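You operate a simulated robot arm through the tools that you are given. There is no shell and no other tool. Be economical: measure what you need, move in short steps, check, and stop when the job is done.

You are at the controls of a simulated two-armed robot. One attempt, no reset.

Task
Vacuum the dust by the hot plate, then gesso the top of the moulding with blue ends.
Fine: vacuum off, nozzle in its blue holder; black chalk pot, grey brush with the yellow cap, brush back in its jar. The pot stays open; the suction knob and the other moulding stay as they are. Set down upright: vacuum nozzle, what you pick out.

It is judged by the outcome, as a careful person would: the job done as asked, and still so three seconds after it is handed in. It fails if anything else is knocked over, pushed out of place, dropped, spilled or broken. A push-on lid holds only when it is set on centred and level and pressed home; a screw cap is set on level and turned clockwise until tight.

Robot
Two 7-joint arms with two-finger parallel grippers on one trunk, on a base that drives. Base frame: it is fixed to the floor where the robot stands at the start and does not move with it; the origin is under the middle of the robot, x ahead of it, y to its left, z up. Lengths are in m, angles in rad, forces in N, time in s.
The left shoulder is at the start at [0.05, 0.187, 1.16], the right one opposite. With the tool pointing down near the work surface each hand reaches from about 0.1 to 0.66 m from the robot's upright axis, wherever it stands, measured 20 degrees to its own side. Places, roughly: black pot marked chalk [-0.25, -1.5, 0.75]; dust by the hot plate [0, -0.7, 0.8]; knob on the vacuum cleaner [0.7, -0.1, 1.1]; lid of black pot marked chalk [-0.5, -1.25, 0.75]; switch on the vacuum cleaner [0.8, 0, 1.1]; top of moulding with blue ends [-0.4, -1.1, 0.9]; top of moulding with green ends [-0.3, -1.2, 0.9]. Payload 3.43 kg a hand.
The TCP of each hand is the grasp point between the finger pads, 0.03 m short of the fingertips. In the tool frame z runs along the fingers and y along their closing line. The gripper opens to 0.094 m. The fingers are 0.028 m wide and 0.01 m thick; the gripper's body (0.05 by 0.096 m) begins 0.055 m behind the TCP.
Orientation is that of the tool frame in the base frame, as [roll, pitch, yaw] about the fixed x, y, z axes, in that order (R = Rz(yaw) Ry(pitch) Rx(roll)). With the fingers straight down and closing along the base's y, the tool's x points along the base's -x, its y along +y and its z along -z.

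Tools
- The arms move only by the tool jog_arm. It takes "left_increments", "right_increments" or both (then of equal length, played together; a hand with none holds still); each is a list that holds one entry, the list of rows, each a list of 6 numbers: the shift along the base's x, y, z in m, then the turn, a rotation vector about the base's x, y, z in rad. In form: [[[dx, dy, dz, ax, ay, az], ...]]. A call has 1 to 20 rows; each row shifts and turns the commanded pose from where the row before left it. "left_jaw" and "right_jaw" are, for a hand that has rows, the closure, from 0 (fully open) to 1 (shut), set as the call begins (left out, the last holds). Each row takes 0.2 s and may step no farther than 0.05 m and 0.15 rad from the row before; otherwise, or with a gripper value out of range, the whole call is refused. A pose out of reach is approached as far as the arm can. The call stops where the force on the tool passes 40 N (or 10 N more than at its start, if that is more) or the arm is blocked; 0.2 s more then pass. The fingers move at their own pace (about 0.153 m/s each) and stop on an object; they squeeze with about 36 N. The grip force told is the motor's: it shows also when the fingers shut on nothing. Time passes only in rows, and 0.2 s behind the last, so rows that do not move let the fingers close. The reply holds the time, the measured pose of the TCP, the force on the tool along the base axes, the opening and the grip force, in the units named above and with some noise, with the torque about the TCP (base axes, N m) and any sound that the robot's microphone picked up.
- Cameras (640 x 400 px; columns grow to the right, rows downward): "scene" is now at [0.122, -0.0668, 1.3707]; the picture's right is [-0.71, -0.70, 0.00], its down [-0.06, 0.06, -1.00] and it looks along [0.70, -0.71, -0.08] (base axes); focal length 214 px, centre (320, 200). "left" rides on the left gripper at [0.076, -0.014, -0.103] in its tool frame; the picture's right is [0.18, 0.98, 0.00], its down [-0.75, 0.14, -0.64] and it looks along [-0.63, 0.12, 0.77] (tool axes); focal length 243 px, centre (320, 200). "right" rides on the right gripper at [0.076, 0.014, -0.103] in its tool frame; the picture's right is [-0.18, 0.98, 0.00], its down [-0.75, -0.14, -0.64] and it looks along [-0.63, -0.12, 0.77] (tool axes); focal length 243 px, centre (320, 200). There is no depth. A picture from a camera that has moved, and an enlarged one, comes with that camera's place and axes in the base frame and with its lens.
- grab_frame(camera): a new picture of that camera. The clock stands still meanwhile.
- raise_lower(by): slides the trunk up (or, below 0, down) by that many m; the arms and the scene camera ride with it, the base frame stays. It gives what a move gives, with no picture.
- base_move(legs): drives the robot by 1 to 6 legs, each [ahead, left, turn to the left] in m, m and rad, along the robot's own axes; the way and the turn of a leg run together, so that a leg with both is an arc; at most 1.5 m and 3.142 rad a leg. The arms and the cameras ride along, it lands a little off, and it stops where it bumps. It gives what a move gives.
- turn_head(pan, tilt): turns the head with the scene camera to pan (to the left, within 1.396 rad either way) and tilt (down, from -0.506 to 1.204), counted from straight ahead of the robot. It gives what a move gives.
- close_up(camera, box): a new picture of the part [left, top, right, bottom] of that camera's present view, enlarged. The clock stands still meanwhile.
- hand_in(): hands the job in; it is judged then, once.

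Work in short steps. Places have to be worked out from the pictures, the camera data and where the tool is seen: move nearer, look again, correct. Check each grasp and each placing, and mend what went wrong. You have 120 turns and 92 pictures in all, those below and enlarged ones among them. Open the grippers and draw the arms clear of the work before you hand the job in, unless the task says otherwise; then end with one line.

The tools are called after "Emit:" as a command line: name --argument value ..., lists and objects as JSON in quotes. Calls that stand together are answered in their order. jog_arm: Moves the arms, as the interface text tells. Its arguments: {"type":"object","properties":{"left_increments":{"type":"array","items":{"type":"array","items":{"type":"array","items":{"type":"number"}}}},"left_jaw":{"type":"number"},"right_increments":{"type":"array","items":{"type":"array","items":{"type":"array","items":{"type":"number"}}}},"right_jaw":{"type":"number"}},"required":[]} The other tools are called the same way: raise_lower (by) slides the trunk up or down; base_move (legs) drives the base; turn_head (pan, tilt) turns the head that bears the scene camera; grab_frame (camera) takes a picture; close_up (camera, box) takes an enlarged picture of a part of a camera's view; hand_in () hands the job in.

At the start:

```text
clock: 0.0
left_tool_pos: [0.2763, -0.046, 1.3434]
left_orientation: [3.141, 0.0, 3.14]
left_wrist_force: [0.8, 0.0, -0.4]
left_moment: [0.01, 0.0, -0.02]
left_finger_gap: 0.094
left_finger_force: 0.1
right_tool_pos: [0.2609, -0.3083, 1.3202]
right_orientation: [-3.14, -0.001, -3.141]
right_wrist_force: [0.3, -0.9, 0.4]
right_moment: [0.01, -0.02, -0.01]
right_finger_gap: 0.0943
right_finger_force: 0.1
trunk travel left (down, up): [-0.375, 0.057]
robot x, y, heading: [-0.0008, -0.0005, -0.001]
head pan, tilt: [-0.789, 0.084]
```

scene: 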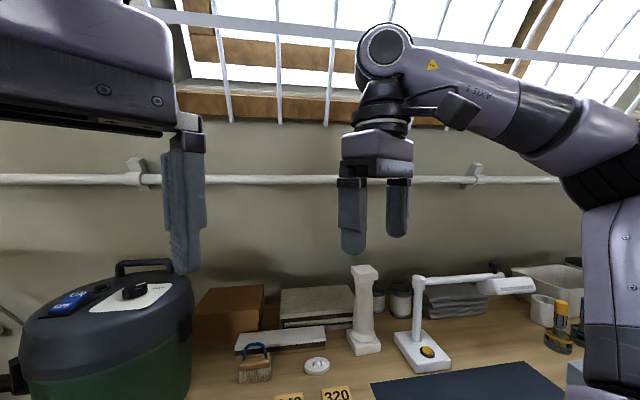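
right: 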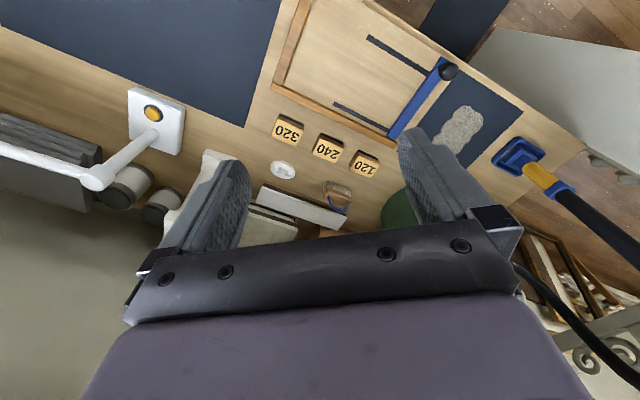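
left: 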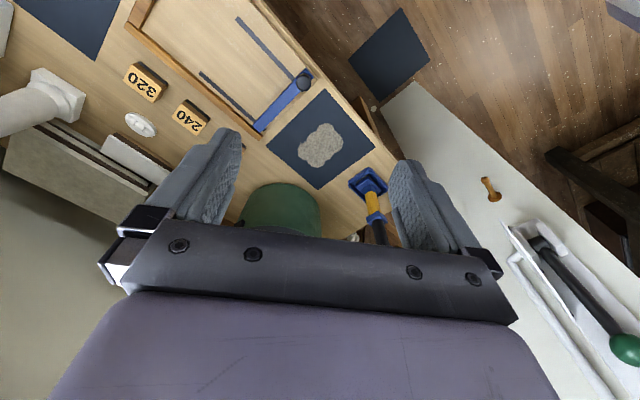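

The visible dust patch works out near [0.52, 0, 0.8], so it's not the one by the hot plate. I'll look around with the head.

Emit:
turn_head --pan -1.39 --tilt 0.6

Emit:
grab_frame --camera "scene"

Emit:
turn_head --pan 0.0 --tilt 0.6

Emit:
grab_frame --camera "scene"

```text
clock: 1.0
left_tool_pos: [0.2748, -0.0458, 1.3431]
left_orientation: [-3.141, 0.0, -3.141]
left_wrist_force: [0.7, -0.6, -0.7]
left_moment: [0.02, -0.02, 0.01]
left_finger_gap: 0.0938
left_finger_force: 0.0
right_tool_pos: [0.2625, -0.3085, 1.3198]
right_orientation: [3.141, 0.001, 3.141]
right_wrist_force: [-0.3, 0.8, 0.4]
right_moment: [-0.02, -0.04, 0.02]
right_finger_gap: 0.0941
right_finger_force: 0.1
trunk travel left (down, up): [-0.375, 0.057]
robot x, y, heading: [0.0009, 0.0026, 0.002]
head pan, tilt: [-1.389, 0.6]
```

```text
88 pictures are left
camera scene: at [0.0733, -0.0886, 1.3232], right [-0.98, -0.18, 0.0], down [-0.1, 0.56, -0.83], along [0.15, -0.81, -0.56], focal length 214 px, centre (320, 200)
```

scene: 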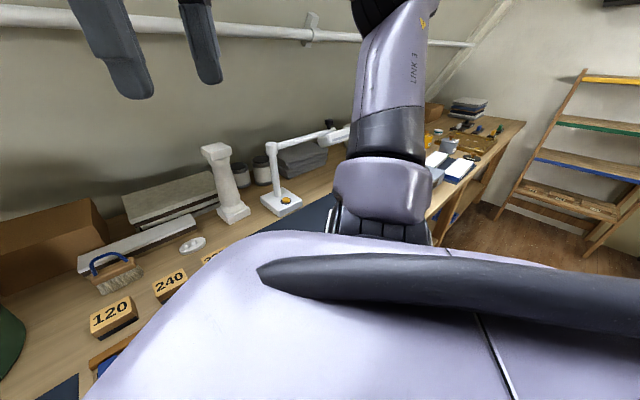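

```text
clock: 2.5
left_tool_pos: [0.2753, -0.0452, 1.343]
left_orientation: [3.141, -0.001, 3.141]
left_wrist_force: [-0.3, 0.7, 0.2]
left_moment: [-0.04, 0.01, 0.01]
left_finger_gap: 0.0939
left_finger_force: 0.0
right_tool_pos: [0.2604, -0.3078, 1.3203]
right_orientation: [-3.141, 0.0, 3.14]
right_wrist_force: [0.0, -0.6, 0.6]
right_moment: [0.01, 0.0, 0.0]
right_finger_gap: 0.0942
right_finger_force: 0.0
trunk travel left (down, up): [-0.375, 0.057]
robot x, y, heading: [-0.0018, -0.0006, -0.004]
head pan, tilt: [0.0, 0.6]
```

```text
87 pictures are left
camera scene: at [0.1457, -0.0018, 1.3231], right [0.0, -1.0, 0.0], down [-0.56, 0.0, -0.83], along [0.83, 0.0, -0.56], focal length 214 px, centre (320, 200)
```

scene: 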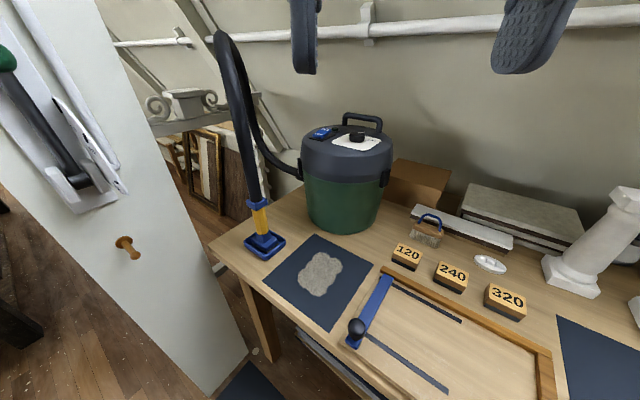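

The vacuum stands ahead and its nozzle is in a blue holder at the left. The area to the right is hidden by my own arm, so I'll turn the robot to the right and look.

Emit:
base_move --legs '[[0, 0, -0.8]]'

Emit:
turn_head --pan -0.3 --tilt 0.6

Emit:
grab_frame --camera "scene"

Emit:
grab_frame --camera "right"

```text
clock: 5.0
left_tool_pos: [0.1584, -0.2283, 1.3432]
left_orientation: [3.141, 0.001, 2.342]
left_wrist_force: [-0.5, -0.4, -0.4]
left_moment: [0.03, 0.04, -0.02]
left_finger_gap: 0.094
left_finger_force: 0.0
right_tool_pos: [-0.0383, -0.4021, 1.3198]
right_orientation: [-3.141, -0.001, 2.343]
right_wrist_force: [-0.1, 0.4, 0.9]
right_moment: [-0.01, -0.01, 0.01]
right_finger_gap: 0.0941
right_finger_force: 0.1
trunk travel left (down, up): [-0.375, 0.057]
robot x, y, heading: [-0.0006, -0.0004, -0.799]
head pan, tilt: [0.0, 0.6]
```

```text
clock: 5.8
left_tool_pos: [0.1588, -0.2293, 1.3422]
left_orientation: [-3.14, 0.002, 2.343]
left_wrist_force: [0.1, -0.1, -0.3]
left_moment: [0.01, -0.02, -0.01]
left_finger_gap: 0.0941
left_finger_force: 0.1
right_tool_pos: [-0.0385, -0.4006, 1.3207]
right_orientation: [3.141, -0.002, 2.341]
right_wrist_force: [0.8, 0.3, 1.1]
right_moment: [0.0, 0.0, 0.0]
right_finger_gap: 0.0942
right_finger_force: 0.1
trunk travel left (down, up): [-0.375, 0.057]
robot x, y, heading: [0.0035, 0.0013, -0.802]
head pan, tilt: [-0.3, 0.6]
```

```text
86 pictures are left
camera scene: at [0.0798, -0.1223, 1.3231], right [-0.89, -0.45, 0.0], down [-0.26, 0.5, -0.83], along [0.38, -0.73, -0.56], focal length 214 px, centre (320, 200)
```

scene: 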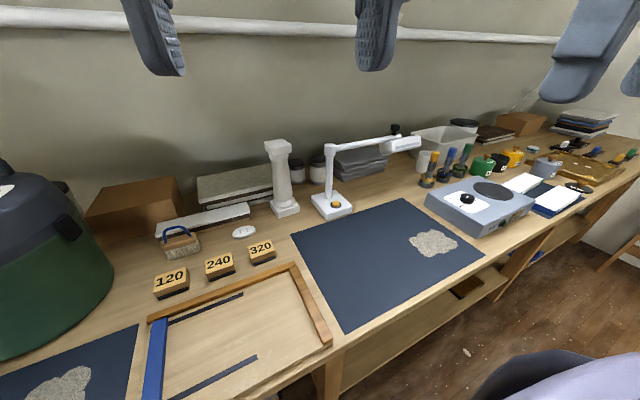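

```text
85 pictures are left
camera right: at [-0.0805, -0.3358, 1.4222], right [0.83, 0.55, 0.0], down [0.42, -0.64, 0.64], along [0.36, -0.53, -0.77], focal length 243 px, centre (320, 200)
```

right: 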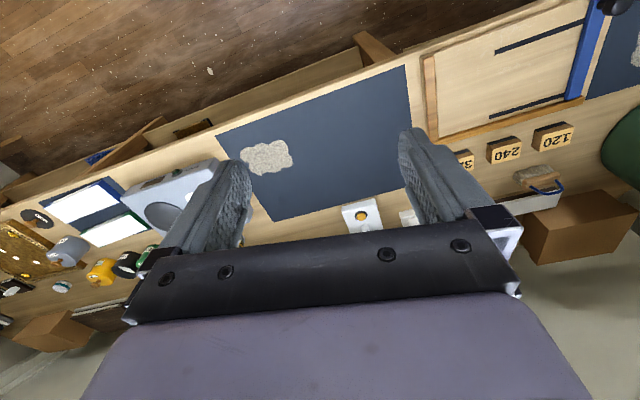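

The bench runs at about 37° (normal heading ≈ -0.646), and the dust by the hot plate sits at ≈ [-0.015, -0.70, 0.82]. I'll square up to the bench, shift left a bit and look at the vacuum.

Emit:
base_move --legs '[[0, 0, 0.155], [0, 0.2, 0]]'

Emit:
turn_head --pan 0.45 --tilt 0.6

Emit:
grab_frame --camera "scene"

Emit:
close_up --camera "scene" --box '[180, 60, 420, 210]'

```text
clock: 8.1
left_tool_pos: [0.312, -0.043, 1.3435]
left_orientation: [3.141, 0.001, 2.496]
left_wrist_force: [0.0, -0.8, -0.4]
left_moment: [0.02, -0.01, -0.03]
left_finger_gap: 0.094
left_finger_force: 0.0
right_tool_pos: [0.1432, -0.2457, 1.3203]
right_orientation: [3.141, 0.002, 2.496]
right_wrist_force: [-0.2, 0.5, -0.6]
right_moment: [0.0, 0.03, -0.01]
right_finger_gap: 0.094
right_finger_force: 0.1
trunk travel left (down, up): [-0.375, 0.057]
robot x, y, heading: [0.1214, 0.1589, -0.647]
head pan, tilt: [-0.3, 0.6]
```

```text
clock: 9.2
left_tool_pos: [0.3111, -0.0448, 1.3432]
left_orientation: [3.14, 0.001, 2.497]
left_wrist_force: [0.5, 0.6, 0.4]
left_moment: [0.01, -0.01, 0.02]
left_finger_gap: 0.0942
left_finger_force: 0.1
right_tool_pos: [0.1418, -0.2453, 1.3192]
right_orientation: [-3.14, 0.0, 2.496]
right_wrist_force: [-0.5, -0.5, -0.3]
right_moment: [-0.01, 0.0, 0.03]
right_finger_gap: 0.0938
right_finger_force: 0.1
trunk travel left (down, up): [-0.375, 0.057]
robot x, y, heading: [0.1173, 0.1616, -0.64]
head pan, tilt: [0.45, 0.6]
```

```text
84 pictures are left
camera scene: at [0.2511, 0.1036, 1.3231], right [-0.2, -0.98, 0.0], down [-0.55, 0.11, -0.83], along [0.81, -0.16, -0.56], focal length 214 px, centre (320, 200)
```

scene: 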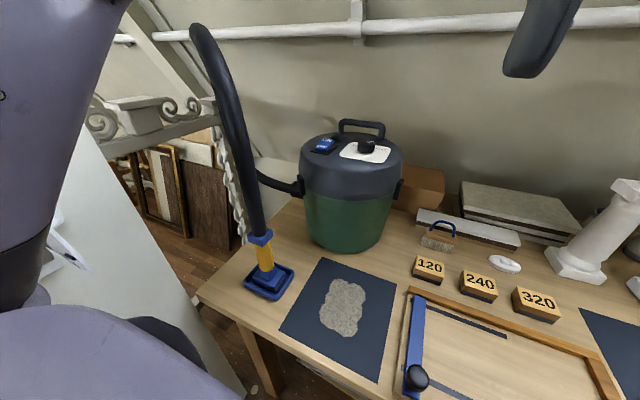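

```text
2.67 times, centred on (300, 135) of scene
camera zoom: at [0.2511, 0.1036, 1.3231], right [-0.2, -0.98, 0.0], down [-0.55, 0.11, -0.83], along [0.81, -0.16, -0.56], focal length 572 px, centre (373, 373)
```

zoom: 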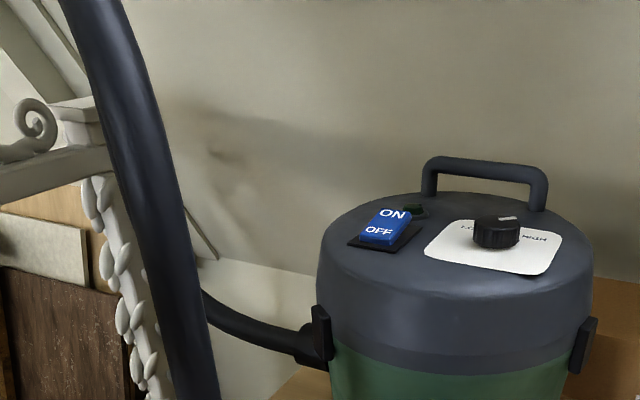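

The rocker's far end is ON and the near end OFF. Before choosing an arm I need the wand's geometry, so I'll look with both wrist cameras.

Emit:
grab_frame --camera "left"

Emit:
turn_head --pan 0.9 --tilt 0.2

Emit:
grab_frame --camera "scene"

```text
82 pictures are left
camera left: at [0.2415, -0.0095, 1.4441], right [0.44, 0.9, 0.0], down [0.69, -0.34, 0.64], along [0.57, -0.29, -0.77], focal length 243 px, centre (320, 200)
```

left: 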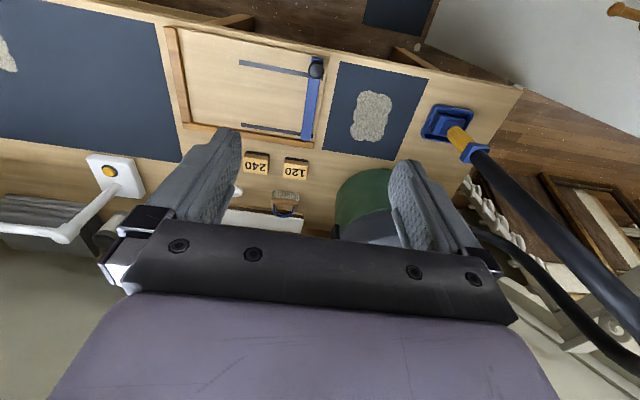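

```text
clock: 10.1
left_tool_pos: [0.3109, -0.0375, 1.3548]
left_orientation: [-3.11, -0.019, 2.473]
left_wrist_force: [15.1, 55.2, 91.9]
left_moment: [-0.77, 7.98, -4.75]
left_finger_gap: 0.0942
left_finger_force: 0.2
right_tool_pos: [0.1417, -0.2449, 1.3212]
right_orientation: [-3.14, -0.001, 2.497]
right_wrist_force: [-0.1, 0.1, 0.4]
right_moment: [0.03, -0.03, -0.01]
right_finger_gap: 0.094
right_finger_force: 0.1
trunk travel left (down, up): [-0.375, 0.057]
robot x, y, heading: [0.1235, 0.1593, -0.649]
head pan, tilt: [0.901, 0.201]
```

```text
81 pictures are left
camera scene: at [0.2567, 0.1355, 1.3555], right [0.16, -0.99, 0.0], down [-0.24, -0.04, -0.97], along [0.96, 0.15, -0.24], focal length 214 px, centre (320, 200)
```

scene: 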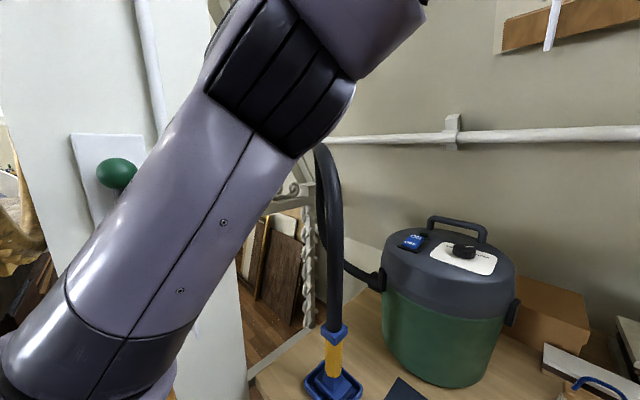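

The head bumped the left upper arm at pan 0.9, so I'll swing it back and not go that far again. The wand rises nearly upright to z≈1.35 at about (0.7, 0.2); I'll move the left hand forward, keeping right of it, and check.

Emit:
turn_head --pan 0.35 --tilt 0.35

Emit:
jog_arm --left_increments '[[[0.045, -0.015, 0.01, 0, 0, 0], [0.045, -0.015, 0.01, 0, 0, 0], [0.045, -0.015, 0, 0, 0, 0], [0.045, -0.015, 0, 0, 0, 0], [0.045, 0, 0, 0, 0, 0], [0.045, 0, 0, 0, 0, 0]]]' --left_jaw 1

Emit:
grab_frame --camera "scene"

Emit:
grab_frame --camera "left"

```text
clock: 11.0
left_tool_pos: [0.3125, -0.0446, 1.3421]
left_orientation: [3.137, 0.0, 2.497]
left_wrist_force: [-0.8, -0.6, 0.1]
left_moment: [-0.01, 0.0, -0.02]
left_finger_gap: 0.0939
left_finger_force: 0.1
right_tool_pos: [0.1409, -0.2448, 1.3193]
right_orientation: [-3.141, 0.0, 2.496]
right_wrist_force: [0.9, 0.1, 0.4]
right_moment: [0.01, 0.0, 0.01]
right_finger_gap: 0.0942
right_finger_force: 0.0
trunk travel left (down, up): [-0.375, 0.057]
robot x, y, heading: [0.1197, 0.1585, -0.65]
head pan, tilt: [0.351, 0.351]
```

```text
clock: 12.4
left_tool_pos: [0.5594, -0.0649, 1.3194]
left_orientation: [3.141, 0.004, 2.493]
left_wrist_force: [-0.8, 0.2, -0.1]
left_moment: [-0.02, 0.01, 0.02]
left_finger_gap: 0.0
left_finger_force: 33.5
left hand out of reach, approached as far as the arm can: row 2, 3, 4, 5, 6
right_tool_pos: [0.142, -0.2449, 1.3194]
right_orientation: [3.141, -0.001, 2.497]
right_wrist_force: [-0.6, 1.2, 0.2]
right_moment: [-0.02, -0.05, 0.02]
right_finger_gap: 0.0939
right_finger_force: 0.1
trunk travel left (down, up): [-0.375, 0.057]
robot x, y, heading: [0.1189, 0.1572, -0.642]
head pan, tilt: [0.351, 0.351]
```

```text
80 pictures are left
camera scene: at [0.2537, 0.0942, 1.3459], right [-0.29, -0.96, 0.0], down [-0.33, 0.1, -0.94], along [0.9, -0.27, -0.34], focal length 214 px, centre (320, 200)
```

scene: 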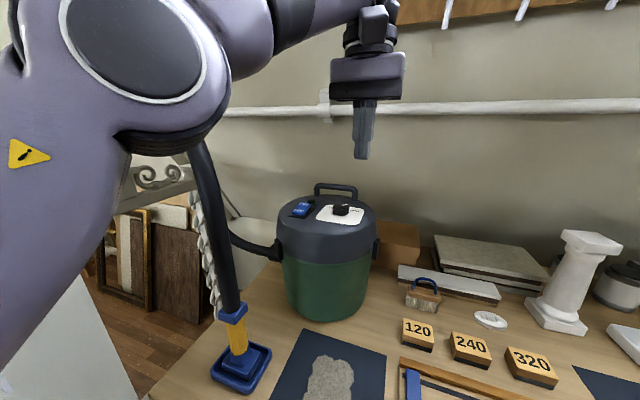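

```text
79 pictures are left
camera left: at [0.4883, -0.0287, 1.42], right [0.45, 0.9, 0.0], down [0.69, -0.34, 0.64], along [0.58, -0.29, -0.76], focal length 243 px, centre (320, 200)
```

left: 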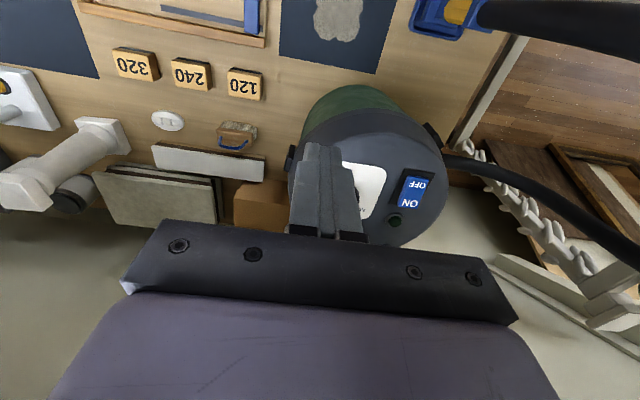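

The switch triangulates to about (0.767, -0.005, 1.125), with the ON end near (0.785, -0.014). I'll drive 4 cm closer, then approach above the ON end with closed fingers.

Emit:
base_move --legs '[[0.04, 0, 0]]'

Emit:
jog_arm --left_increments '[[[0.04, 0.005, -0.02, 0, 0, 0], [0.04, 0.01, -0.02, 0, 0, 0], [0.04, 0.015, -0.02, 0, 0, 0], [0.04, 0.015, -0.02, 0, 0, 0]]]'

Emit:
grab_frame --camera "left"

```text
clock: 13.3
left_tool_pos: [0.59, -0.0905, 1.3187]
left_orientation: [-3.141, -0.001, 2.496]
left_wrist_force: [1.3, -0.5, -0.1]
left_moment: [0.02, 0.05, -0.01]
left_finger_gap: 0.0
left_finger_force: 33.3
right_tool_pos: [0.1752, -0.2695, 1.3189]
right_orientation: [3.141, -0.002, 2.495]
right_wrist_force: [0.4, -0.7, 0.1]
right_moment: [0.02, -0.01, 0.01]
right_finger_gap: 0.0938
right_finger_force: 0.1
trunk travel left (down, up): [-0.375, 0.057]
robot x, y, heading: [0.1492, 0.1371, -0.647]
head pan, tilt: [0.351, 0.351]
```

```text
clock: 14.3
left_tool_pos: [0.7379, -0.0375, 1.2361]
left_orientation: [-3.139, 0.001, 2.497]
left_wrist_force: [-0.2, -0.4, 0.2]
left_moment: [-0.05, 0.01, -0.07]
left_finger_gap: 0.0
left_finger_force: 33.3
left hand out of reach, approached as far as the arm can: row 4
right_tool_pos: [0.1742, -0.2677, 1.3193]
right_orientation: [-3.141, 0.0, 2.496]
right_wrist_force: [1.0, 0.3, -0.3]
right_moment: [-0.03, 0.03, 0.0]
right_finger_gap: 0.094
right_finger_force: 0.1
trunk travel left (down, up): [-0.375, 0.057]
robot x, y, heading: [0.1484, 0.1332, -0.645]
head pan, tilt: [0.351, 0.351]
```

```text
78 pictures are left
camera left: at [0.668, -0.0019, 1.3375], right [0.45, 0.9, 0.0], down [0.69, -0.34, 0.64], along [0.58, -0.29, -0.77], focal length 243 px, centre (320, 200)
```

left: 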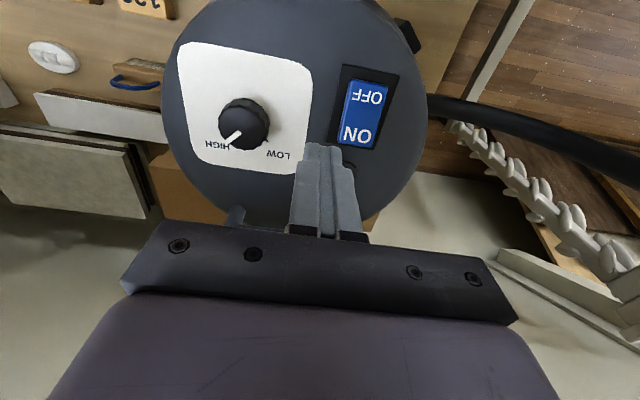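

The refined ON end is at ≈(0.780, -0.016). I'm moving over it a bit lower.

Emit:
jog_arm --left_increments '[[[0.022, 0.01, -0.025, 0, 0, 0], [0.022, 0.01, -0.02, 0, 0, 0]]]'

Emit:
grab_frame --camera "left"

```text
clock: 14.9
left_tool_pos: [0.7706, -0.0308, 1.1882]
left_orientation: [-3.141, 0.001, 2.493]
left_wrist_force: [0.4, 0.4, 0.5]
left_moment: [0.04, 0.01, -0.02]
left_finger_gap: 0.0003
left_finger_force: 33.5
left hand out of reach, approached as far as the arm can: row 2
right_tool_pos: [0.1734, -0.2704, 1.3196]
right_orientation: [-3.141, -0.001, 2.495]
right_wrist_force: [-0.4, 0.1, -0.3]
right_moment: [-0.02, 0.01, -0.01]
right_finger_gap: 0.0939
right_finger_force: 0.1
trunk travel left (down, up): [-0.375, 0.057]
robot x, y, heading: [0.1527, 0.1339, -0.647]
head pan, tilt: [0.351, 0.351]
```

```text
77 pictures are left
camera left: at [0.701, 0.0042, 1.2904], right [0.45, 0.9, 0.0], down [0.69, -0.34, 0.64], along [0.58, -0.29, -0.77], focal length 243 px, centre (320, 200)
```

left: 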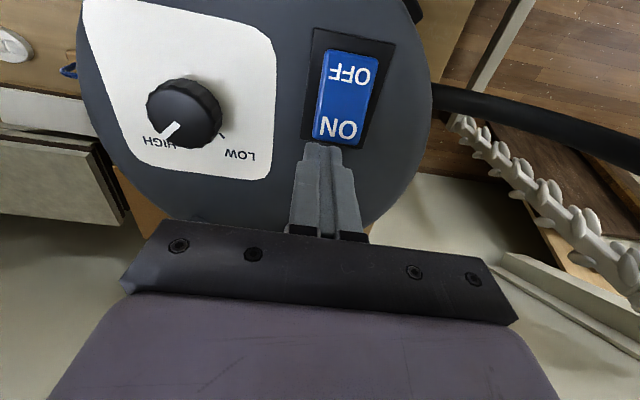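

The tip is about 1 cm right of the ON end. I'll shift it left and press down in small steps.

Emit:
jog_arm --left_increments '[[[0.006, 0.011, -0.01, 0, 0, 0], [0, 0, -0.01, 0, 0, 0], [0, 0, -0.008, 0, 0, 0], [0, 0, -0.006, 0, 0, 0]]]'

Emit:
grab_frame --camera "left"

```text
clock: 16.0
left_tool_pos: [0.7793, -0.0224, 1.1674]
left_orientation: [-3.136, 0.023, 2.496]
left_wrist_force: [-1.7, -0.1, 9.8]
left_moment: [0.09, 0.15, -0.02]
left_finger_gap: 0.0
left_finger_force: 33.2
right_tool_pos: [0.1737, -0.2682, 1.32]
right_orientation: [-3.141, -0.001, 2.496]
right_wrist_force: [0.3, 0.4, -0.6]
right_moment: [-0.01, -0.03, -0.04]
right_finger_gap: 0.0939
right_finger_force: 0.1
trunk travel left (down, up): [-0.375, 0.057]
robot x, y, heading: [0.1517, 0.134, -0.645]
head pan, tilt: [0.351, 0.351]
heard: click
stopped in row 4 (left hand): the force on the tool passed its limit (the readings are from after the stop); the commanded pose is now the measured one
```

```text
76 pictures are left
camera left: at [0.7077, 0.0152, 1.2665], right [0.44, 0.9, -0.01], down [0.68, -0.33, 0.66], along [0.59, -0.3, -0.75], focal length 243 px, centre (320, 200)
```

left: 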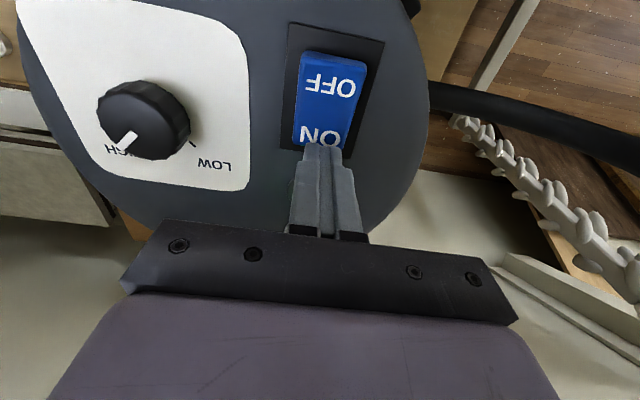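

A click was heard. I'll lift and look at the indicator, and listen for the motor.

Emit:
jog_arm --left_increments '[[[0, 0, 0.02, 0, 0, 0], [-0.01, -0.02, 0.03, 0, 0, 0], [-0.02, -0.02, 0.03, 0, 0, 0]]]'

Emit:
grab_frame --camera "left"

```text
clock: 16.8
left_tool_pos: [0.741, -0.0443, 1.2286]
left_orientation: [-3.137, 0.02, 2.496]
left_wrist_force: [0.4, -0.5, 0.5]
left_moment: [-0.02, 0.0, 0.0]
left_finger_gap: 0.0
left_finger_force: 33.0
left hand out of reach, approached as far as the arm can: row 2, 3
right_tool_pos: [0.1725, -0.2698, 1.3186]
right_orientation: [-3.14, 0.0, 2.497]
right_wrist_force: [0.2, -0.7, -0.2]
right_moment: [0.0, -0.03, 0.0]
right_finger_gap: 0.0939
right_finger_force: 0.1
trunk travel left (down, up): [-0.375, 0.057]
robot x, y, heading: [0.1498, 0.1333, -0.646]
head pan, tilt: [0.351, 0.351]
```

```text
75 pictures are left
camera left: at [0.6708, -0.0076, 1.3278], right [0.44, 0.9, -0.01], down [0.68, -0.33, 0.66], along [0.58, -0.3, -0.75], focal length 243 px, centre (320, 200)
```

left: 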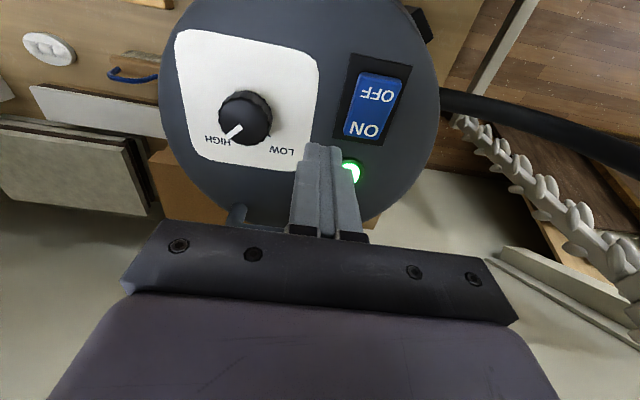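

The green LED is lit, so the vacuum is on. I'll pull the left hand back and then back the robot off, so there's room to take the nozzle from the front.

Emit:
jog_arm --left_increments '[[[-0.04, 0.01, 0.02, 0, 0, 0], [-0.04, 0.0, 0.02, 0, 0, 0], [-0.045, 0.0, 0.01, 0, 0, 0], [-0.045, 0.0, 0, 0, 0, 0], [-0.045, 0.0, 0, 0, 0, 0], [-0.045, 0.0, 0, 0, 0, 0]]]' --left_jaw 0

Emit:
base_move --legs '[[-0.2, 0, 0]]'

Emit:
turn_head --pan 0.45 --tilt 0.5

Emit:
grab_frame --camera "scene"

```text
clock: 18.2
left_tool_pos: [0.4799, -0.0351, 1.2784]
left_orientation: [-3.138, 0.02, 2.498]
left_wrist_force: [-0.1, 0.3, 1.1]
left_moment: [-0.03, 0.05, 0.0]
left_finger_gap: 0.0941
left_finger_force: 0.0
right_tool_pos: [0.1743, -0.2689, 1.3199]
right_orientation: [3.141, 0.002, 2.496]
right_wrist_force: [-0.5, -0.6, -0.4]
right_moment: [-0.01, 0.01, -0.04]
right_finger_gap: 0.0938
right_finger_force: 0.0
trunk travel left (down, up): [-0.375, 0.057]
robot x, y, heading: [0.1541, 0.134, -0.649]
head pan, tilt: [0.351, 0.351]
```

```text
clock: 19.8
left_tool_pos: [0.3228, 0.0856, 1.2803]
left_orientation: [-3.137, 0.02, 2.5]
left_wrist_force: [0.5, -0.2, -0.9]
left_moment: [0.01, -0.01, 0.0]
left_finger_gap: 0.0941
left_finger_force: 0.0
right_tool_pos: [0.0175, -0.1506, 1.3195]
right_orientation: [-3.141, -0.001, 2.499]
right_wrist_force: [0.5, -0.4, -0.3]
right_moment: [-0.03, -0.01, 0.0]
right_finger_gap: 0.0941
right_finger_force: 0.0
trunk travel left (down, up): [-0.375, 0.057]
robot x, y, heading: [-0.0064, 0.2522, -0.644]
head pan, tilt: [0.351, 0.351]
```

```text
clock: 20.4
left_tool_pos: [0.3246, 0.0843, 1.2799]
left_orientation: [-3.135, 0.018, 2.499]
left_wrist_force: [-0.1, 0.4, 0.4]
left_moment: [0.02, 0.01, 0.05]
left_finger_gap: 0.0939
left_finger_force: 0.1
right_tool_pos: [0.0175, -0.1507, 1.3202]
right_orientation: [3.141, 0.0, 2.499]
right_wrist_force: [0.2, -0.1, 0.2]
right_moment: [-0.01, -0.01, 0.0]
right_finger_gap: 0.0941
right_finger_force: 0.0
trunk travel left (down, up): [-0.375, 0.057]
robot x, y, heading: [-0.0056, 0.2537, -0.64]
head pan, tilt: [0.45, 0.499]
```

```text
74 pictures are left
camera scene: at [0.1285, 0.1979, 1.3323], right [-0.19, -0.98, 0.0], down [-0.47, 0.09, -0.88], along [0.86, -0.17, -0.48], focal length 214 px, centre (320, 200)
```

scene: 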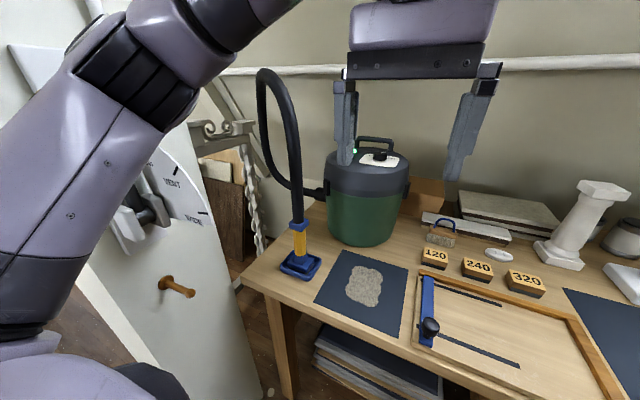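

The yellow grip triangulates to ≈(0.602, 0.164, 0.94). I'll bring the left hand, tilted to point forward and 30° below level, to about 10 cm in front of it.

Emit:
jog_arm --left_increments '[[[0.0208, 0.0131, -0.0285, -0.063, -0.0836, 0], [0.0208, 0.0131, -0.0285, -0.063, -0.0836, 0], [0.0208, 0.0131, -0.0285, -0.063, -0.0836, 0], [0.0208, 0.0131, -0.0285, -0.063, -0.0836, 0], [0.0208, 0.0131, -0.0285, -0.063, -0.0836, 0], [0.0208, 0.0131, -0.0285, -0.063, -0.0836, 0], [0.0208, 0.0131, -0.0285, -0.063, -0.0836, 0], [0.0208, 0.0131, -0.0285, -0.063, -0.0836, 0], [0.0208, 0.0131, -0.0285, -0.063, -0.0836, 0], [0.0208, 0.0131, -0.0285, -0.063, -0.0836, 0]]]'

Emit:
grab_frame --camera "left"

Emit:
grab_frame --camera "scene"

```text
clock: 22.2
left_tool_pos: [0.3807, 0.0829, 1.1836]
left_orientation: [3.021, 1.088, 2.137]
left_wrist_force: [0.4, -0.8, -0.9]
left_moment: [0.01, 0.02, -0.01]
left_finger_gap: 0.0941
left_finger_force: 0.1
right_tool_pos: [-0.0346, -0.1786, 1.3118]
right_orientation: [3.098, 0.021, 2.487]
right_wrist_force: [-0.4, -0.1, 0.2]
right_moment: [0.0, 0.05, 0.03]
right_finger_gap: 0.0941
right_finger_force: 0.0
trunk travel left (down, up): [-0.375, 0.057]
robot x, y, heading: [-0.011, 0.2488, -0.659]
head pan, tilt: [0.45, 0.499]
stopped in row 8 (left hand): the arm was blocked; the commanded pose is now the measured one
```

```text
73 pictures are left
camera left: at [0.2909, 0.1741, 1.1607], right [0.72, 0.68, -0.11], down [-0.07, 0.23, 0.97], along [0.69, -0.69, 0.21], focal length 243 px, centre (320, 200)
```

left: 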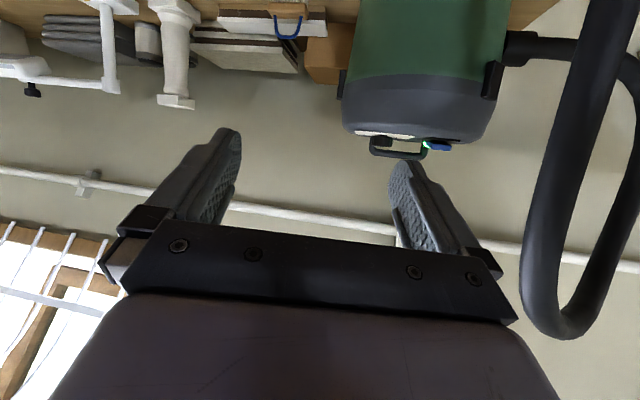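

```text
72 pictures are left
camera scene: at [0.0782, 0.1685, 1.3374], right [-0.2, -0.98, -0.03], down [-0.43, 0.12, -0.9], along [0.88, -0.17, -0.44], focal length 214 px, centre (320, 200)
```

scene: 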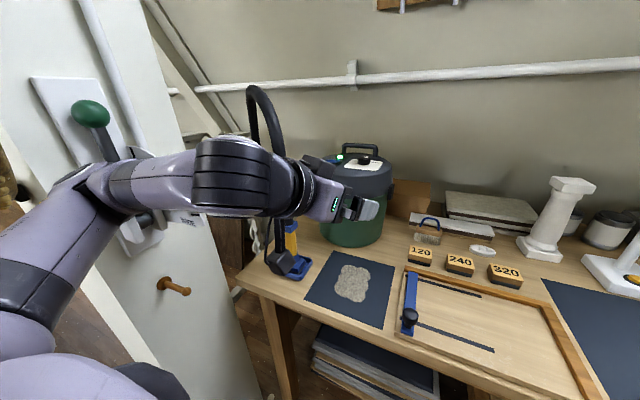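

The left arm got blocked, probably by its elbow on the side panel, and the robot was levered a little. I'm backing out by reversing the motion, then I'll re-plan away from the panel.

Emit:
jog_arm --left_increments '[[[-0.007, 0.0, 0.012, 0.063, 0.0836, 0], [-0.007, 0.0, 0.012, 0.063, 0.0836, 0], [-0.007, 0.0, 0.012, 0.063, 0.0836, 0], [-0.007, 0.0, 0.012, 0.063, 0.0836, 0], [-0.007, 0.0, 0.012, 0.063, 0.0836, 0]]]'

Emit:
grab_frame --camera "scene"

```text
clock: 23.6
left_tool_pos: [0.3743, 0.1284, 1.2289]
left_orientation: [-3.028, 0.554, 2.393]
left_wrist_force: [-0.6, -0.1, -1.0]
left_moment: [-0.01, 0.01, -0.01]
left_finger_gap: 0.0938
left_finger_force: 0.0
right_tool_pos: [-0.0114, -0.147, 1.3231]
right_orientation: [3.127, 0.023, 2.504]
right_wrist_force: [0.3, -0.6, -0.5]
right_moment: [0.03, 0.05, -0.01]
right_finger_gap: 0.0942
right_finger_force: 0.1
trunk travel left (down, up): [-0.375, 0.057]
robot x, y, heading: [-0.0103, 0.2549, -0.637]
head pan, tilt: [0.45, 0.499]
stopped in row 5 (left hand): the arm was blocked; the commanded pose is now the measured one
```

```text
71 pictures are left
camera scene: at [0.0963, 0.2026, 1.3373], right [-0.18, -0.98, 0.0], down [-0.45, 0.09, -0.89], along [0.88, -0.16, -0.45], focal length 214 px, centre (320, 200)
```

scene: 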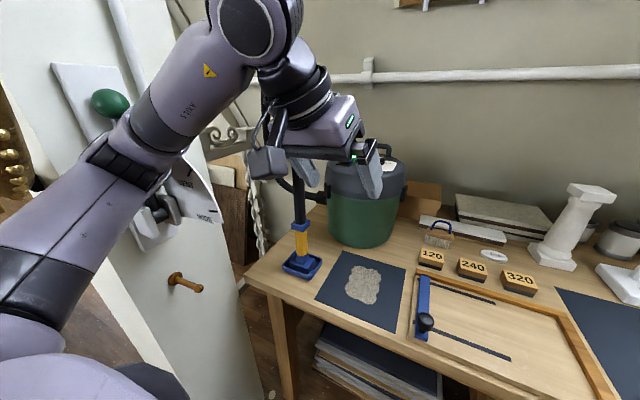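

The elbow is still against the panel fixture. I'll drive the base to the right to free it.

Emit:
base_move --legs '[[0, -0.12, 0]]'

Emit:
grab_frame --camera "scene"

```text
clock: 24.9
left_tool_pos: [0.3306, 0.0234, 1.2135]
left_orientation: [-3.01, 0.526, 2.386]
left_wrist_force: [-0.6, 0.2, 0.6]
left_moment: [0.0, 0.01, 0.04]
left_finger_gap: 0.0942
left_finger_force: 0.0
right_tool_pos: [-0.0533, -0.247, 1.3195]
right_orientation: [-3.141, -0.001, 2.498]
right_wrist_force: [-0.8, -1.0, -0.6]
right_moment: [0.02, 0.02, 0.03]
right_finger_gap: 0.0941
right_finger_force: 0.1
trunk travel left (down, up): [-0.375, 0.057]
robot x, y, heading: [-0.0769, 0.1541, -0.641]
head pan, tilt: [0.45, 0.499]
```

```text
70 pictures are left
camera scene: at [0.0574, 0.1018, 1.3322], right [-0.19, -0.98, 0.0], down [-0.47, 0.09, -0.88], along [0.86, -0.17, -0.48], focal length 214 px, centre (320, 200)
```

scene: 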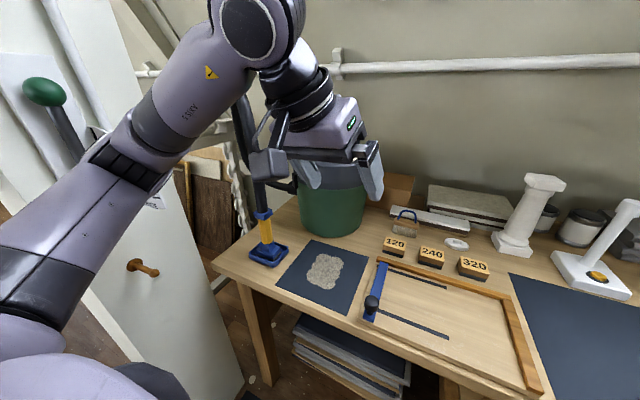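

Freed, and the fixtures look unchanged. I'll give the arm more room (right and back), re-aim the tool toward the nozzle, and go in two parts with a check between.

Emit:
base_move --legs '[[-0.1, -0.08, 0]]'

Emit:
jog_arm --left_increments '[[[0.03, 0.015, -0.02, 0.0825, -0.0777, 0.0658], [0.035, 0.018, -0.024, 0, 0, 0.139], [0.035, 0.018, -0.024, 0, 0, 0.139], [0.035, 0.018, -0.024, 0, 0, 0.139], [0.035, 0.018, -0.024, 0, 0, 0.138]]]'

Emit:
grab_frame --camera "scene"

```text
clock: 26.1
left_tool_pos: [0.2011, 0.0231, 1.2163]
left_orientation: [-3.011, 0.529, 2.388]
left_wrist_force: [-0.3, 0.3, 0.4]
left_moment: [0.0, 0.03, -0.01]
left_finger_gap: 0.094
left_finger_force: 0.1
right_tool_pos: [-0.1814, -0.2493, 1.3202]
right_orientation: [3.142, 0.0, 2.504]
right_wrist_force: [-1.0, 0.2, -0.2]
right_moment: [0.02, -0.01, 0.01]
right_finger_gap: 0.094
right_finger_force: 0.1
trunk travel left (down, up): [-0.375, 0.057]
robot x, y, heading: [-0.2057, 0.1508, -0.64]
head pan, tilt: [0.45, 0.499]
```

```text
clock: 27.3
left_tool_pos: [0.3764, 0.1079, 1.0966]
left_orientation: [-3.141, 0.53, 2.947]
left_wrist_force: [0.4, -0.3, 0.7]
left_moment: [0.02, 0.03, 0.03]
left_finger_gap: 0.094
left_finger_force: 0.1
right_tool_pos: [-0.1791, -0.249, 1.3192]
right_orientation: [-3.141, -0.003, 2.503]
right_wrist_force: [-0.3, 0.1, 0.4]
right_moment: [-0.04, 0.03, -0.03]
right_finger_gap: 0.0944
right_finger_force: 0.2
trunk travel left (down, up): [-0.375, 0.057]
robot x, y, heading: [-0.2078, 0.1537, -0.637]
head pan, tilt: [0.45, 0.499]
```

```text
69 pictures are left
camera scene: at [-0.0707, 0.1001, 1.3322], right [-0.19, -0.98, 0.0], down [-0.47, 0.09, -0.88], along [0.86, -0.16, -0.48], focal length 214 px, centre (320, 200)
```

scene: 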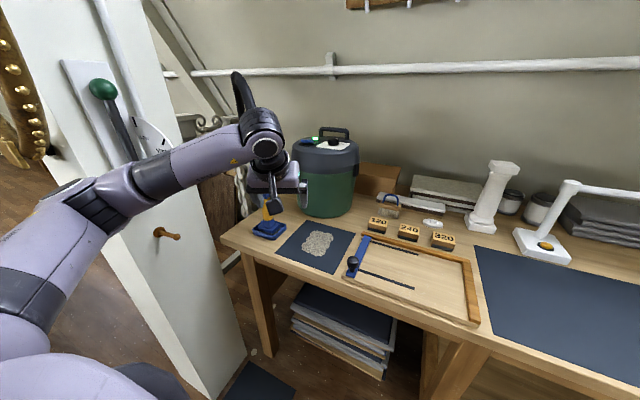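

The arm is now well extended and clear. I'll finish the tilt and come to the pre-grasp point.

Emit:
jog_arm --left_increments '[[[0.03, 0.015, -0.02, -0.0259, -0.1276, 0], [0.03, 0.015, -0.02, -0.0259, -0.1276, 0], [0.025, 0.015, -0.02, -0.0259, -0.1276, 0], [0.025, 0.015, -0.02, -0.0259, -0.1276, 0]]]'

Emit:
grab_frame --camera "left"

Emit:
grab_frame --camera "scene"

```text
clock: 28.3
left_tool_pos: [0.4806, 0.1707, 1.0158]
left_orientation: [-3.139, 1.051, 2.948]
left_wrist_force: [-0.5, 0.1, -0.2]
left_moment: [0.01, 0.0, 0.02]
left_finger_gap: 0.094
left_finger_force: 0.0
right_tool_pos: [-0.1808, -0.2488, 1.3192]
right_orientation: [-3.138, 0.0, 2.504]
right_wrist_force: [-0.7, -1.4, 0.3]
right_moment: [0.02, -0.03, -0.04]
right_finger_gap: 0.094
right_finger_force: 0.1
trunk travel left (down, up): [-0.375, 0.057]
robot x, y, heading: [-0.2045, 0.1545, -0.64]
head pan, tilt: [0.45, 0.499]
```

```text
68 pictures are left
camera left: at [0.353, 0.1822, 0.9996], right [0.1, 0.98, -0.16], down [-0.15, 0.18, 0.97], along [0.98, -0.08, 0.17], focal length 243 px, centre (320, 200)
```

left: 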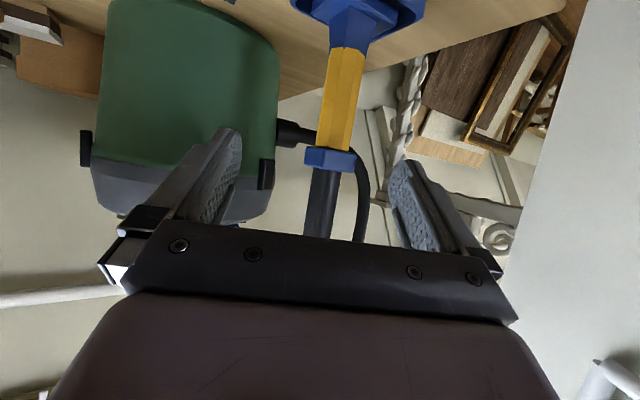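

```text
67 pictures are left
camera scene: at [-0.0708, 0.1002, 1.3322], right [-0.19, -0.98, 0.0], down [-0.47, 0.09, -0.88], along [0.86, -0.16, -0.48], focal length 214 px, centre (320, 200)
```

scene: 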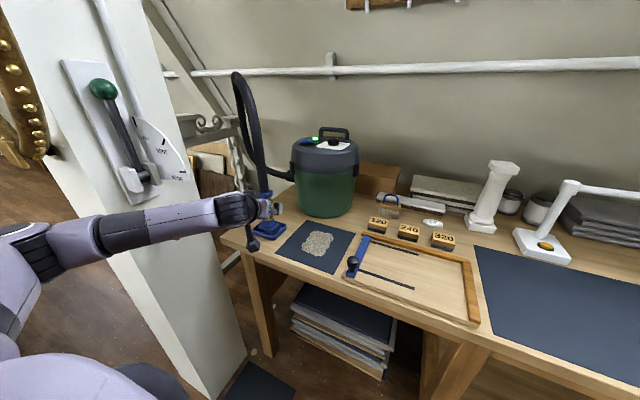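

The yellow grip confirms at (0.602, 0.163, 0.94), spanning z 0.895–0.986. I'm advancing to it with open fingers.

Emit:
jog_arm --left_increments '[[[0.03, -0.0017, -0.0165, 0, 0, 0], [0.03, -0.0017, -0.0165, 0, 0, 0], [0.03, -0.0017, -0.0165, 0, 0, 0], [0.03, -0.0017, -0.0165, 0, 0, 0]]]'

Emit:
grab_frame --camera "left"

```text
clock: 29.3
left_tool_pos: [0.6022, 0.1642, 0.9521]
left_orientation: [-3.138, 1.049, 2.945]
left_wrist_force: [0.3, 0.0, -0.1]
left_moment: [0.01, 0.0, -0.01]
left_finger_gap: 0.094
left_finger_force: 0.1
right_tool_pos: [-0.1799, -0.2509, 1.3204]
right_orientation: [-3.141, -0.001, 2.503]
right_wrist_force: [0.9, -0.8, -0.6]
right_moment: [-0.01, -0.01, -0.01]
right_finger_gap: 0.0941
right_finger_force: 0.0
trunk travel left (down, up): [-0.375, 0.057]
robot x, y, heading: [-0.2077, 0.1531, -0.638]
head pan, tilt: [0.45, 0.499]
```

```text
66 pictures are left
camera left: at [0.4736, 0.1753, 0.9352], right [0.1, 0.98, -0.16], down [-0.15, 0.17, 0.97], along [0.98, -0.08, 0.16], focal length 243 px, centre (320, 200)
```

left: 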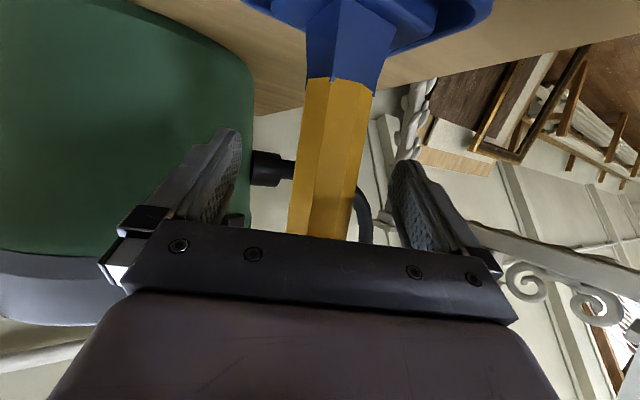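

The grip sits between the fingers. Closing now.

Emit:
jog_arm --left_increments '[[[0, 0, 0, 0, 0, 0], [0, 0, 0, 0, 0, 0], [0, 0, 0, 0, 0, 0]]]' --left_jaw 1

Emit:
close_up --camera "scene" --box '[200, 130, 360, 270]'

```text
clock: 30.1
left_tool_pos: [0.6013, 0.1636, 0.9526]
left_orientation: [-3.138, 1.049, 2.947]
left_wrist_force: [1.0, -0.2, 0.8]
left_moment: [-0.1, -0.11, 0.05]
left_finger_gap: 0.0381
left_finger_force: 35.7
right_tool_pos: [-0.1806, -0.2497, 1.3182]
right_orientation: [-3.142, 0.0, 2.502]
right_wrist_force: [0.1, 0.1, 0.4]
right_moment: [-0.03, 0.01, -0.04]
right_finger_gap: 0.0936
right_finger_force: 0.0
trunk travel left (down, up): [-0.375, 0.057]
robot x, y, heading: [-0.2041, 0.1564, -0.638]
head pan, tilt: [0.45, 0.499]
```

```text
2.86 times, centred on (280, 200) of scene
camera zoom: at [-0.0712, 0.0999, 1.3322], right [-0.19, -0.98, 0.0], down [-0.47, 0.09, -0.88], along [0.86, -0.16, -0.48], focal length 613 px, centre (434, 200)
```

zoom: 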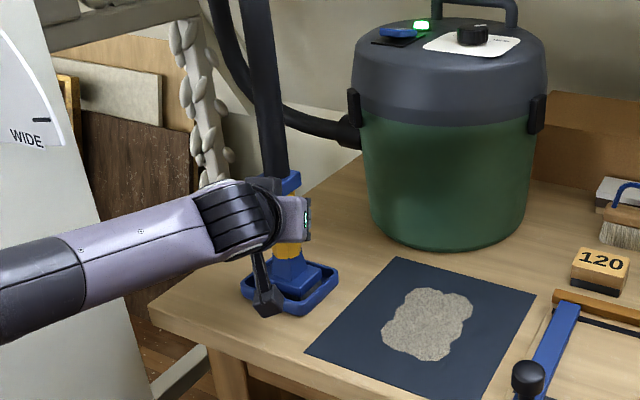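

Held (gap 0.038). I record the holder pose: TCP (0.6013, 0.1636, 0.9526). Lifting straight up.

Emit:
jog_arm --left_increments '[[[0, 0, 0.02, 0, 0, 0], [0, 0, 0.03, 0, 0, 0], [0, 0, 0.03, 0, 0, 0], [0, 0, 0.03, 0, 0, 0]]]'

Emit:
grab_frame --camera "scene"

Emit:
grab_frame --camera "left"

```text
clock: 31.1
left_tool_pos: [0.5993, 0.1656, 1.0644]
left_orientation: [-3.141, 1.049, 2.947]
left_wrist_force: [-0.5, -0.4, -2.2]
left_moment: [0.0, 0.01, -0.03]
left_finger_gap: 0.0384
left_finger_force: 36.1
right_tool_pos: [-0.1791, -0.2486, 1.3202]
right_orientation: [-3.141, 0.0, 2.504]
right_wrist_force: [-0.6, -0.6, 0.9]
right_moment: [0.0, 0.02, 0.01]
right_finger_gap: 0.094
right_finger_force: 0.1
trunk travel left (down, up): [-0.375, 0.057]
robot x, y, heading: [-0.2031, 0.1538, -0.642]
head pan, tilt: [0.45, 0.499]
```

```text
64 pictures are left
camera scene: at [-0.0711, 0.0998, 1.3322], right [-0.19, -0.98, 0.0], down [-0.47, 0.09, -0.88], along [0.86, -0.16, -0.48], focal length 214 px, centre (320, 200)
```

scene: 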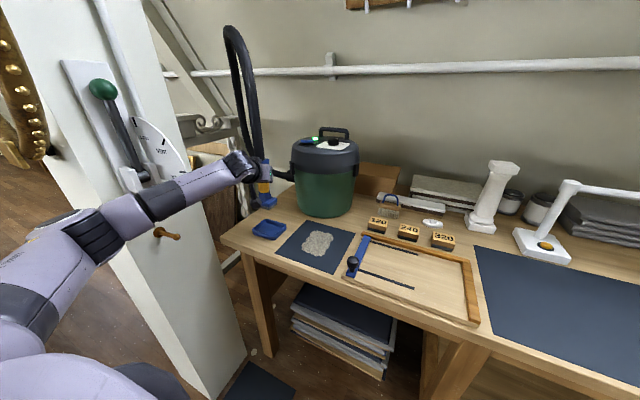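

```text
63 pictures are left
camera left: at [0.4723, 0.1773, 1.0466], right [0.1, 0.98, -0.16], down [-0.15, 0.17, 0.97], along [0.98, -0.08, 0.16], focal length 243 px, centre (320, 200)
```

left: 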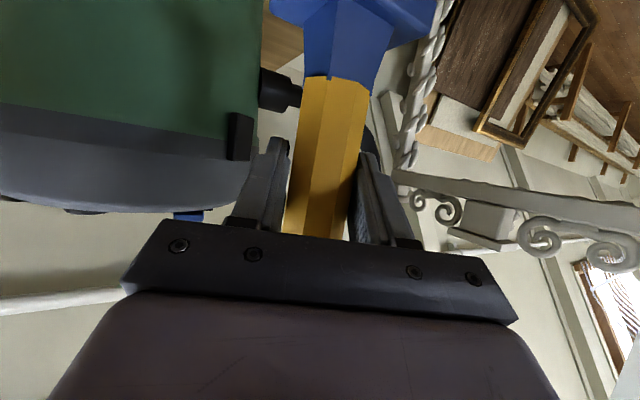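

The nozzle is clear of its tray. I'll drive sideways along the bench toward the hot plate, half way first, watching the hose.

Emit:
base_move --legs '[[0, -0.5, 0]]'

Emit:
grab_frame --camera "scene"

```text
clock: 34.1
left_tool_pos: [0.304, -0.2328, 1.0628]
left_orientation: [-3.139, 1.05, 2.95]
left_wrist_force: [0.3, 0.5, -3.2]
left_moment: [-0.01, 0.01, -0.02]
left_finger_gap: 0.0384
left_finger_force: 36.3
right_tool_pos: [-0.4737, -0.6503, 1.3193]
right_orientation: [3.141, -0.002, 2.509]
right_wrist_force: [0.3, 0.6, -0.5]
right_moment: [-0.01, 0.03, -0.03]
right_finger_gap: 0.0937
right_finger_force: 0.1
trunk travel left (down, up): [-0.375, 0.057]
robot x, y, heading: [-0.504, -0.2462, -0.635]
head pan, tilt: [0.45, 0.499]
```

```text
62 pictures are left
camera scene: at [-0.3667, -0.3004, 1.3322], right [-0.18, -0.98, 0.0], down [-0.47, 0.09, -0.88], along [0.86, -0.16, -0.48], focal length 214 px, centre (320, 200)
```

scene: 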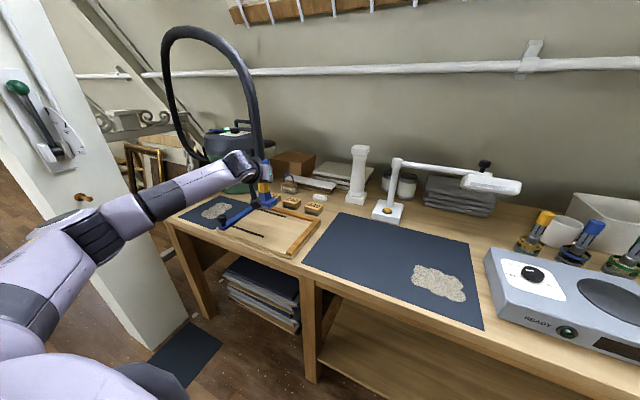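

The hose follows freely. I'm continuing to the dust.

Emit:
base_move --legs '[[0, -0.55, 0]]'

Emit:
turn_head --pan 0.5 --tilt 0.6

Emit:
grab_frame --camera "scene"

```text
clock: 37.2
left_tool_pos: [-0.0177, -0.6708, 1.0635]
left_orientation: [-3.139, 1.047, 2.945]
left_wrist_force: [0.3, 0.1, -2.1]
left_moment: [-0.01, 0.03, 0.02]
left_finger_gap: 0.0379
left_finger_force: 35.7
right_tool_pos: [-0.7985, -1.0859, 1.3203]
right_orientation: [-3.138, -0.001, 2.502]
right_wrist_force: [-0.3, 0.0, 0.5]
right_moment: [0.03, 0.0, 0.02]
right_finger_gap: 0.0941
right_finger_force: 0.1
trunk travel left (down, up): [-0.375, 0.057]
robot x, y, heading: [-0.8254, -0.6827, -0.643]
head pan, tilt: [0.45, 0.499]
```

```text
clock: 37.9
left_tool_pos: [-0.0181, -0.6718, 1.0622]
left_orientation: [-3.139, 1.045, 2.946]
left_wrist_force: [-0.5, -0.3, -3.1]
left_moment: [0.02, 0.02, 0.01]
left_finger_gap: 0.0378
left_finger_force: 36.0
right_tool_pos: [-0.7984, -1.086, 1.3187]
right_orientation: [-3.14, 0.0, 2.502]
right_wrist_force: [-0.4, 0.9, 0.4]
right_moment: [0.01, 0.01, -0.01]
right_finger_gap: 0.0941
right_finger_force: 0.0
trunk travel left (down, up): [-0.375, 0.057]
robot x, y, heading: [-0.8265, -0.6818, -0.635]
head pan, tilt: [0.499, 0.6]
```

```text
61 pictures are left
camera scene: at [-0.6908, -0.7318, 1.3231], right [-0.14, -0.99, 0.0], down [-0.56, 0.08, -0.83], along [0.82, -0.12, -0.56], focal length 214 px, centre (320, 200)
```

scene: 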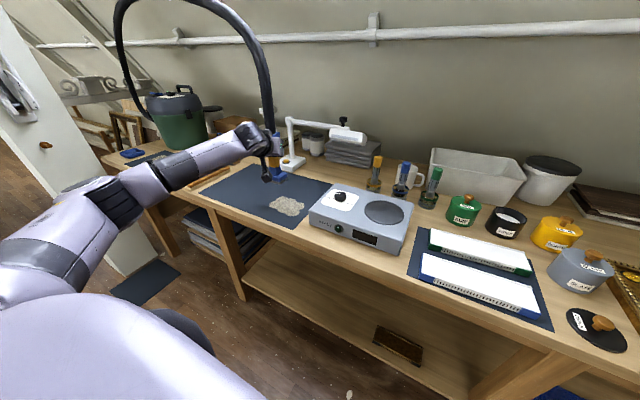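

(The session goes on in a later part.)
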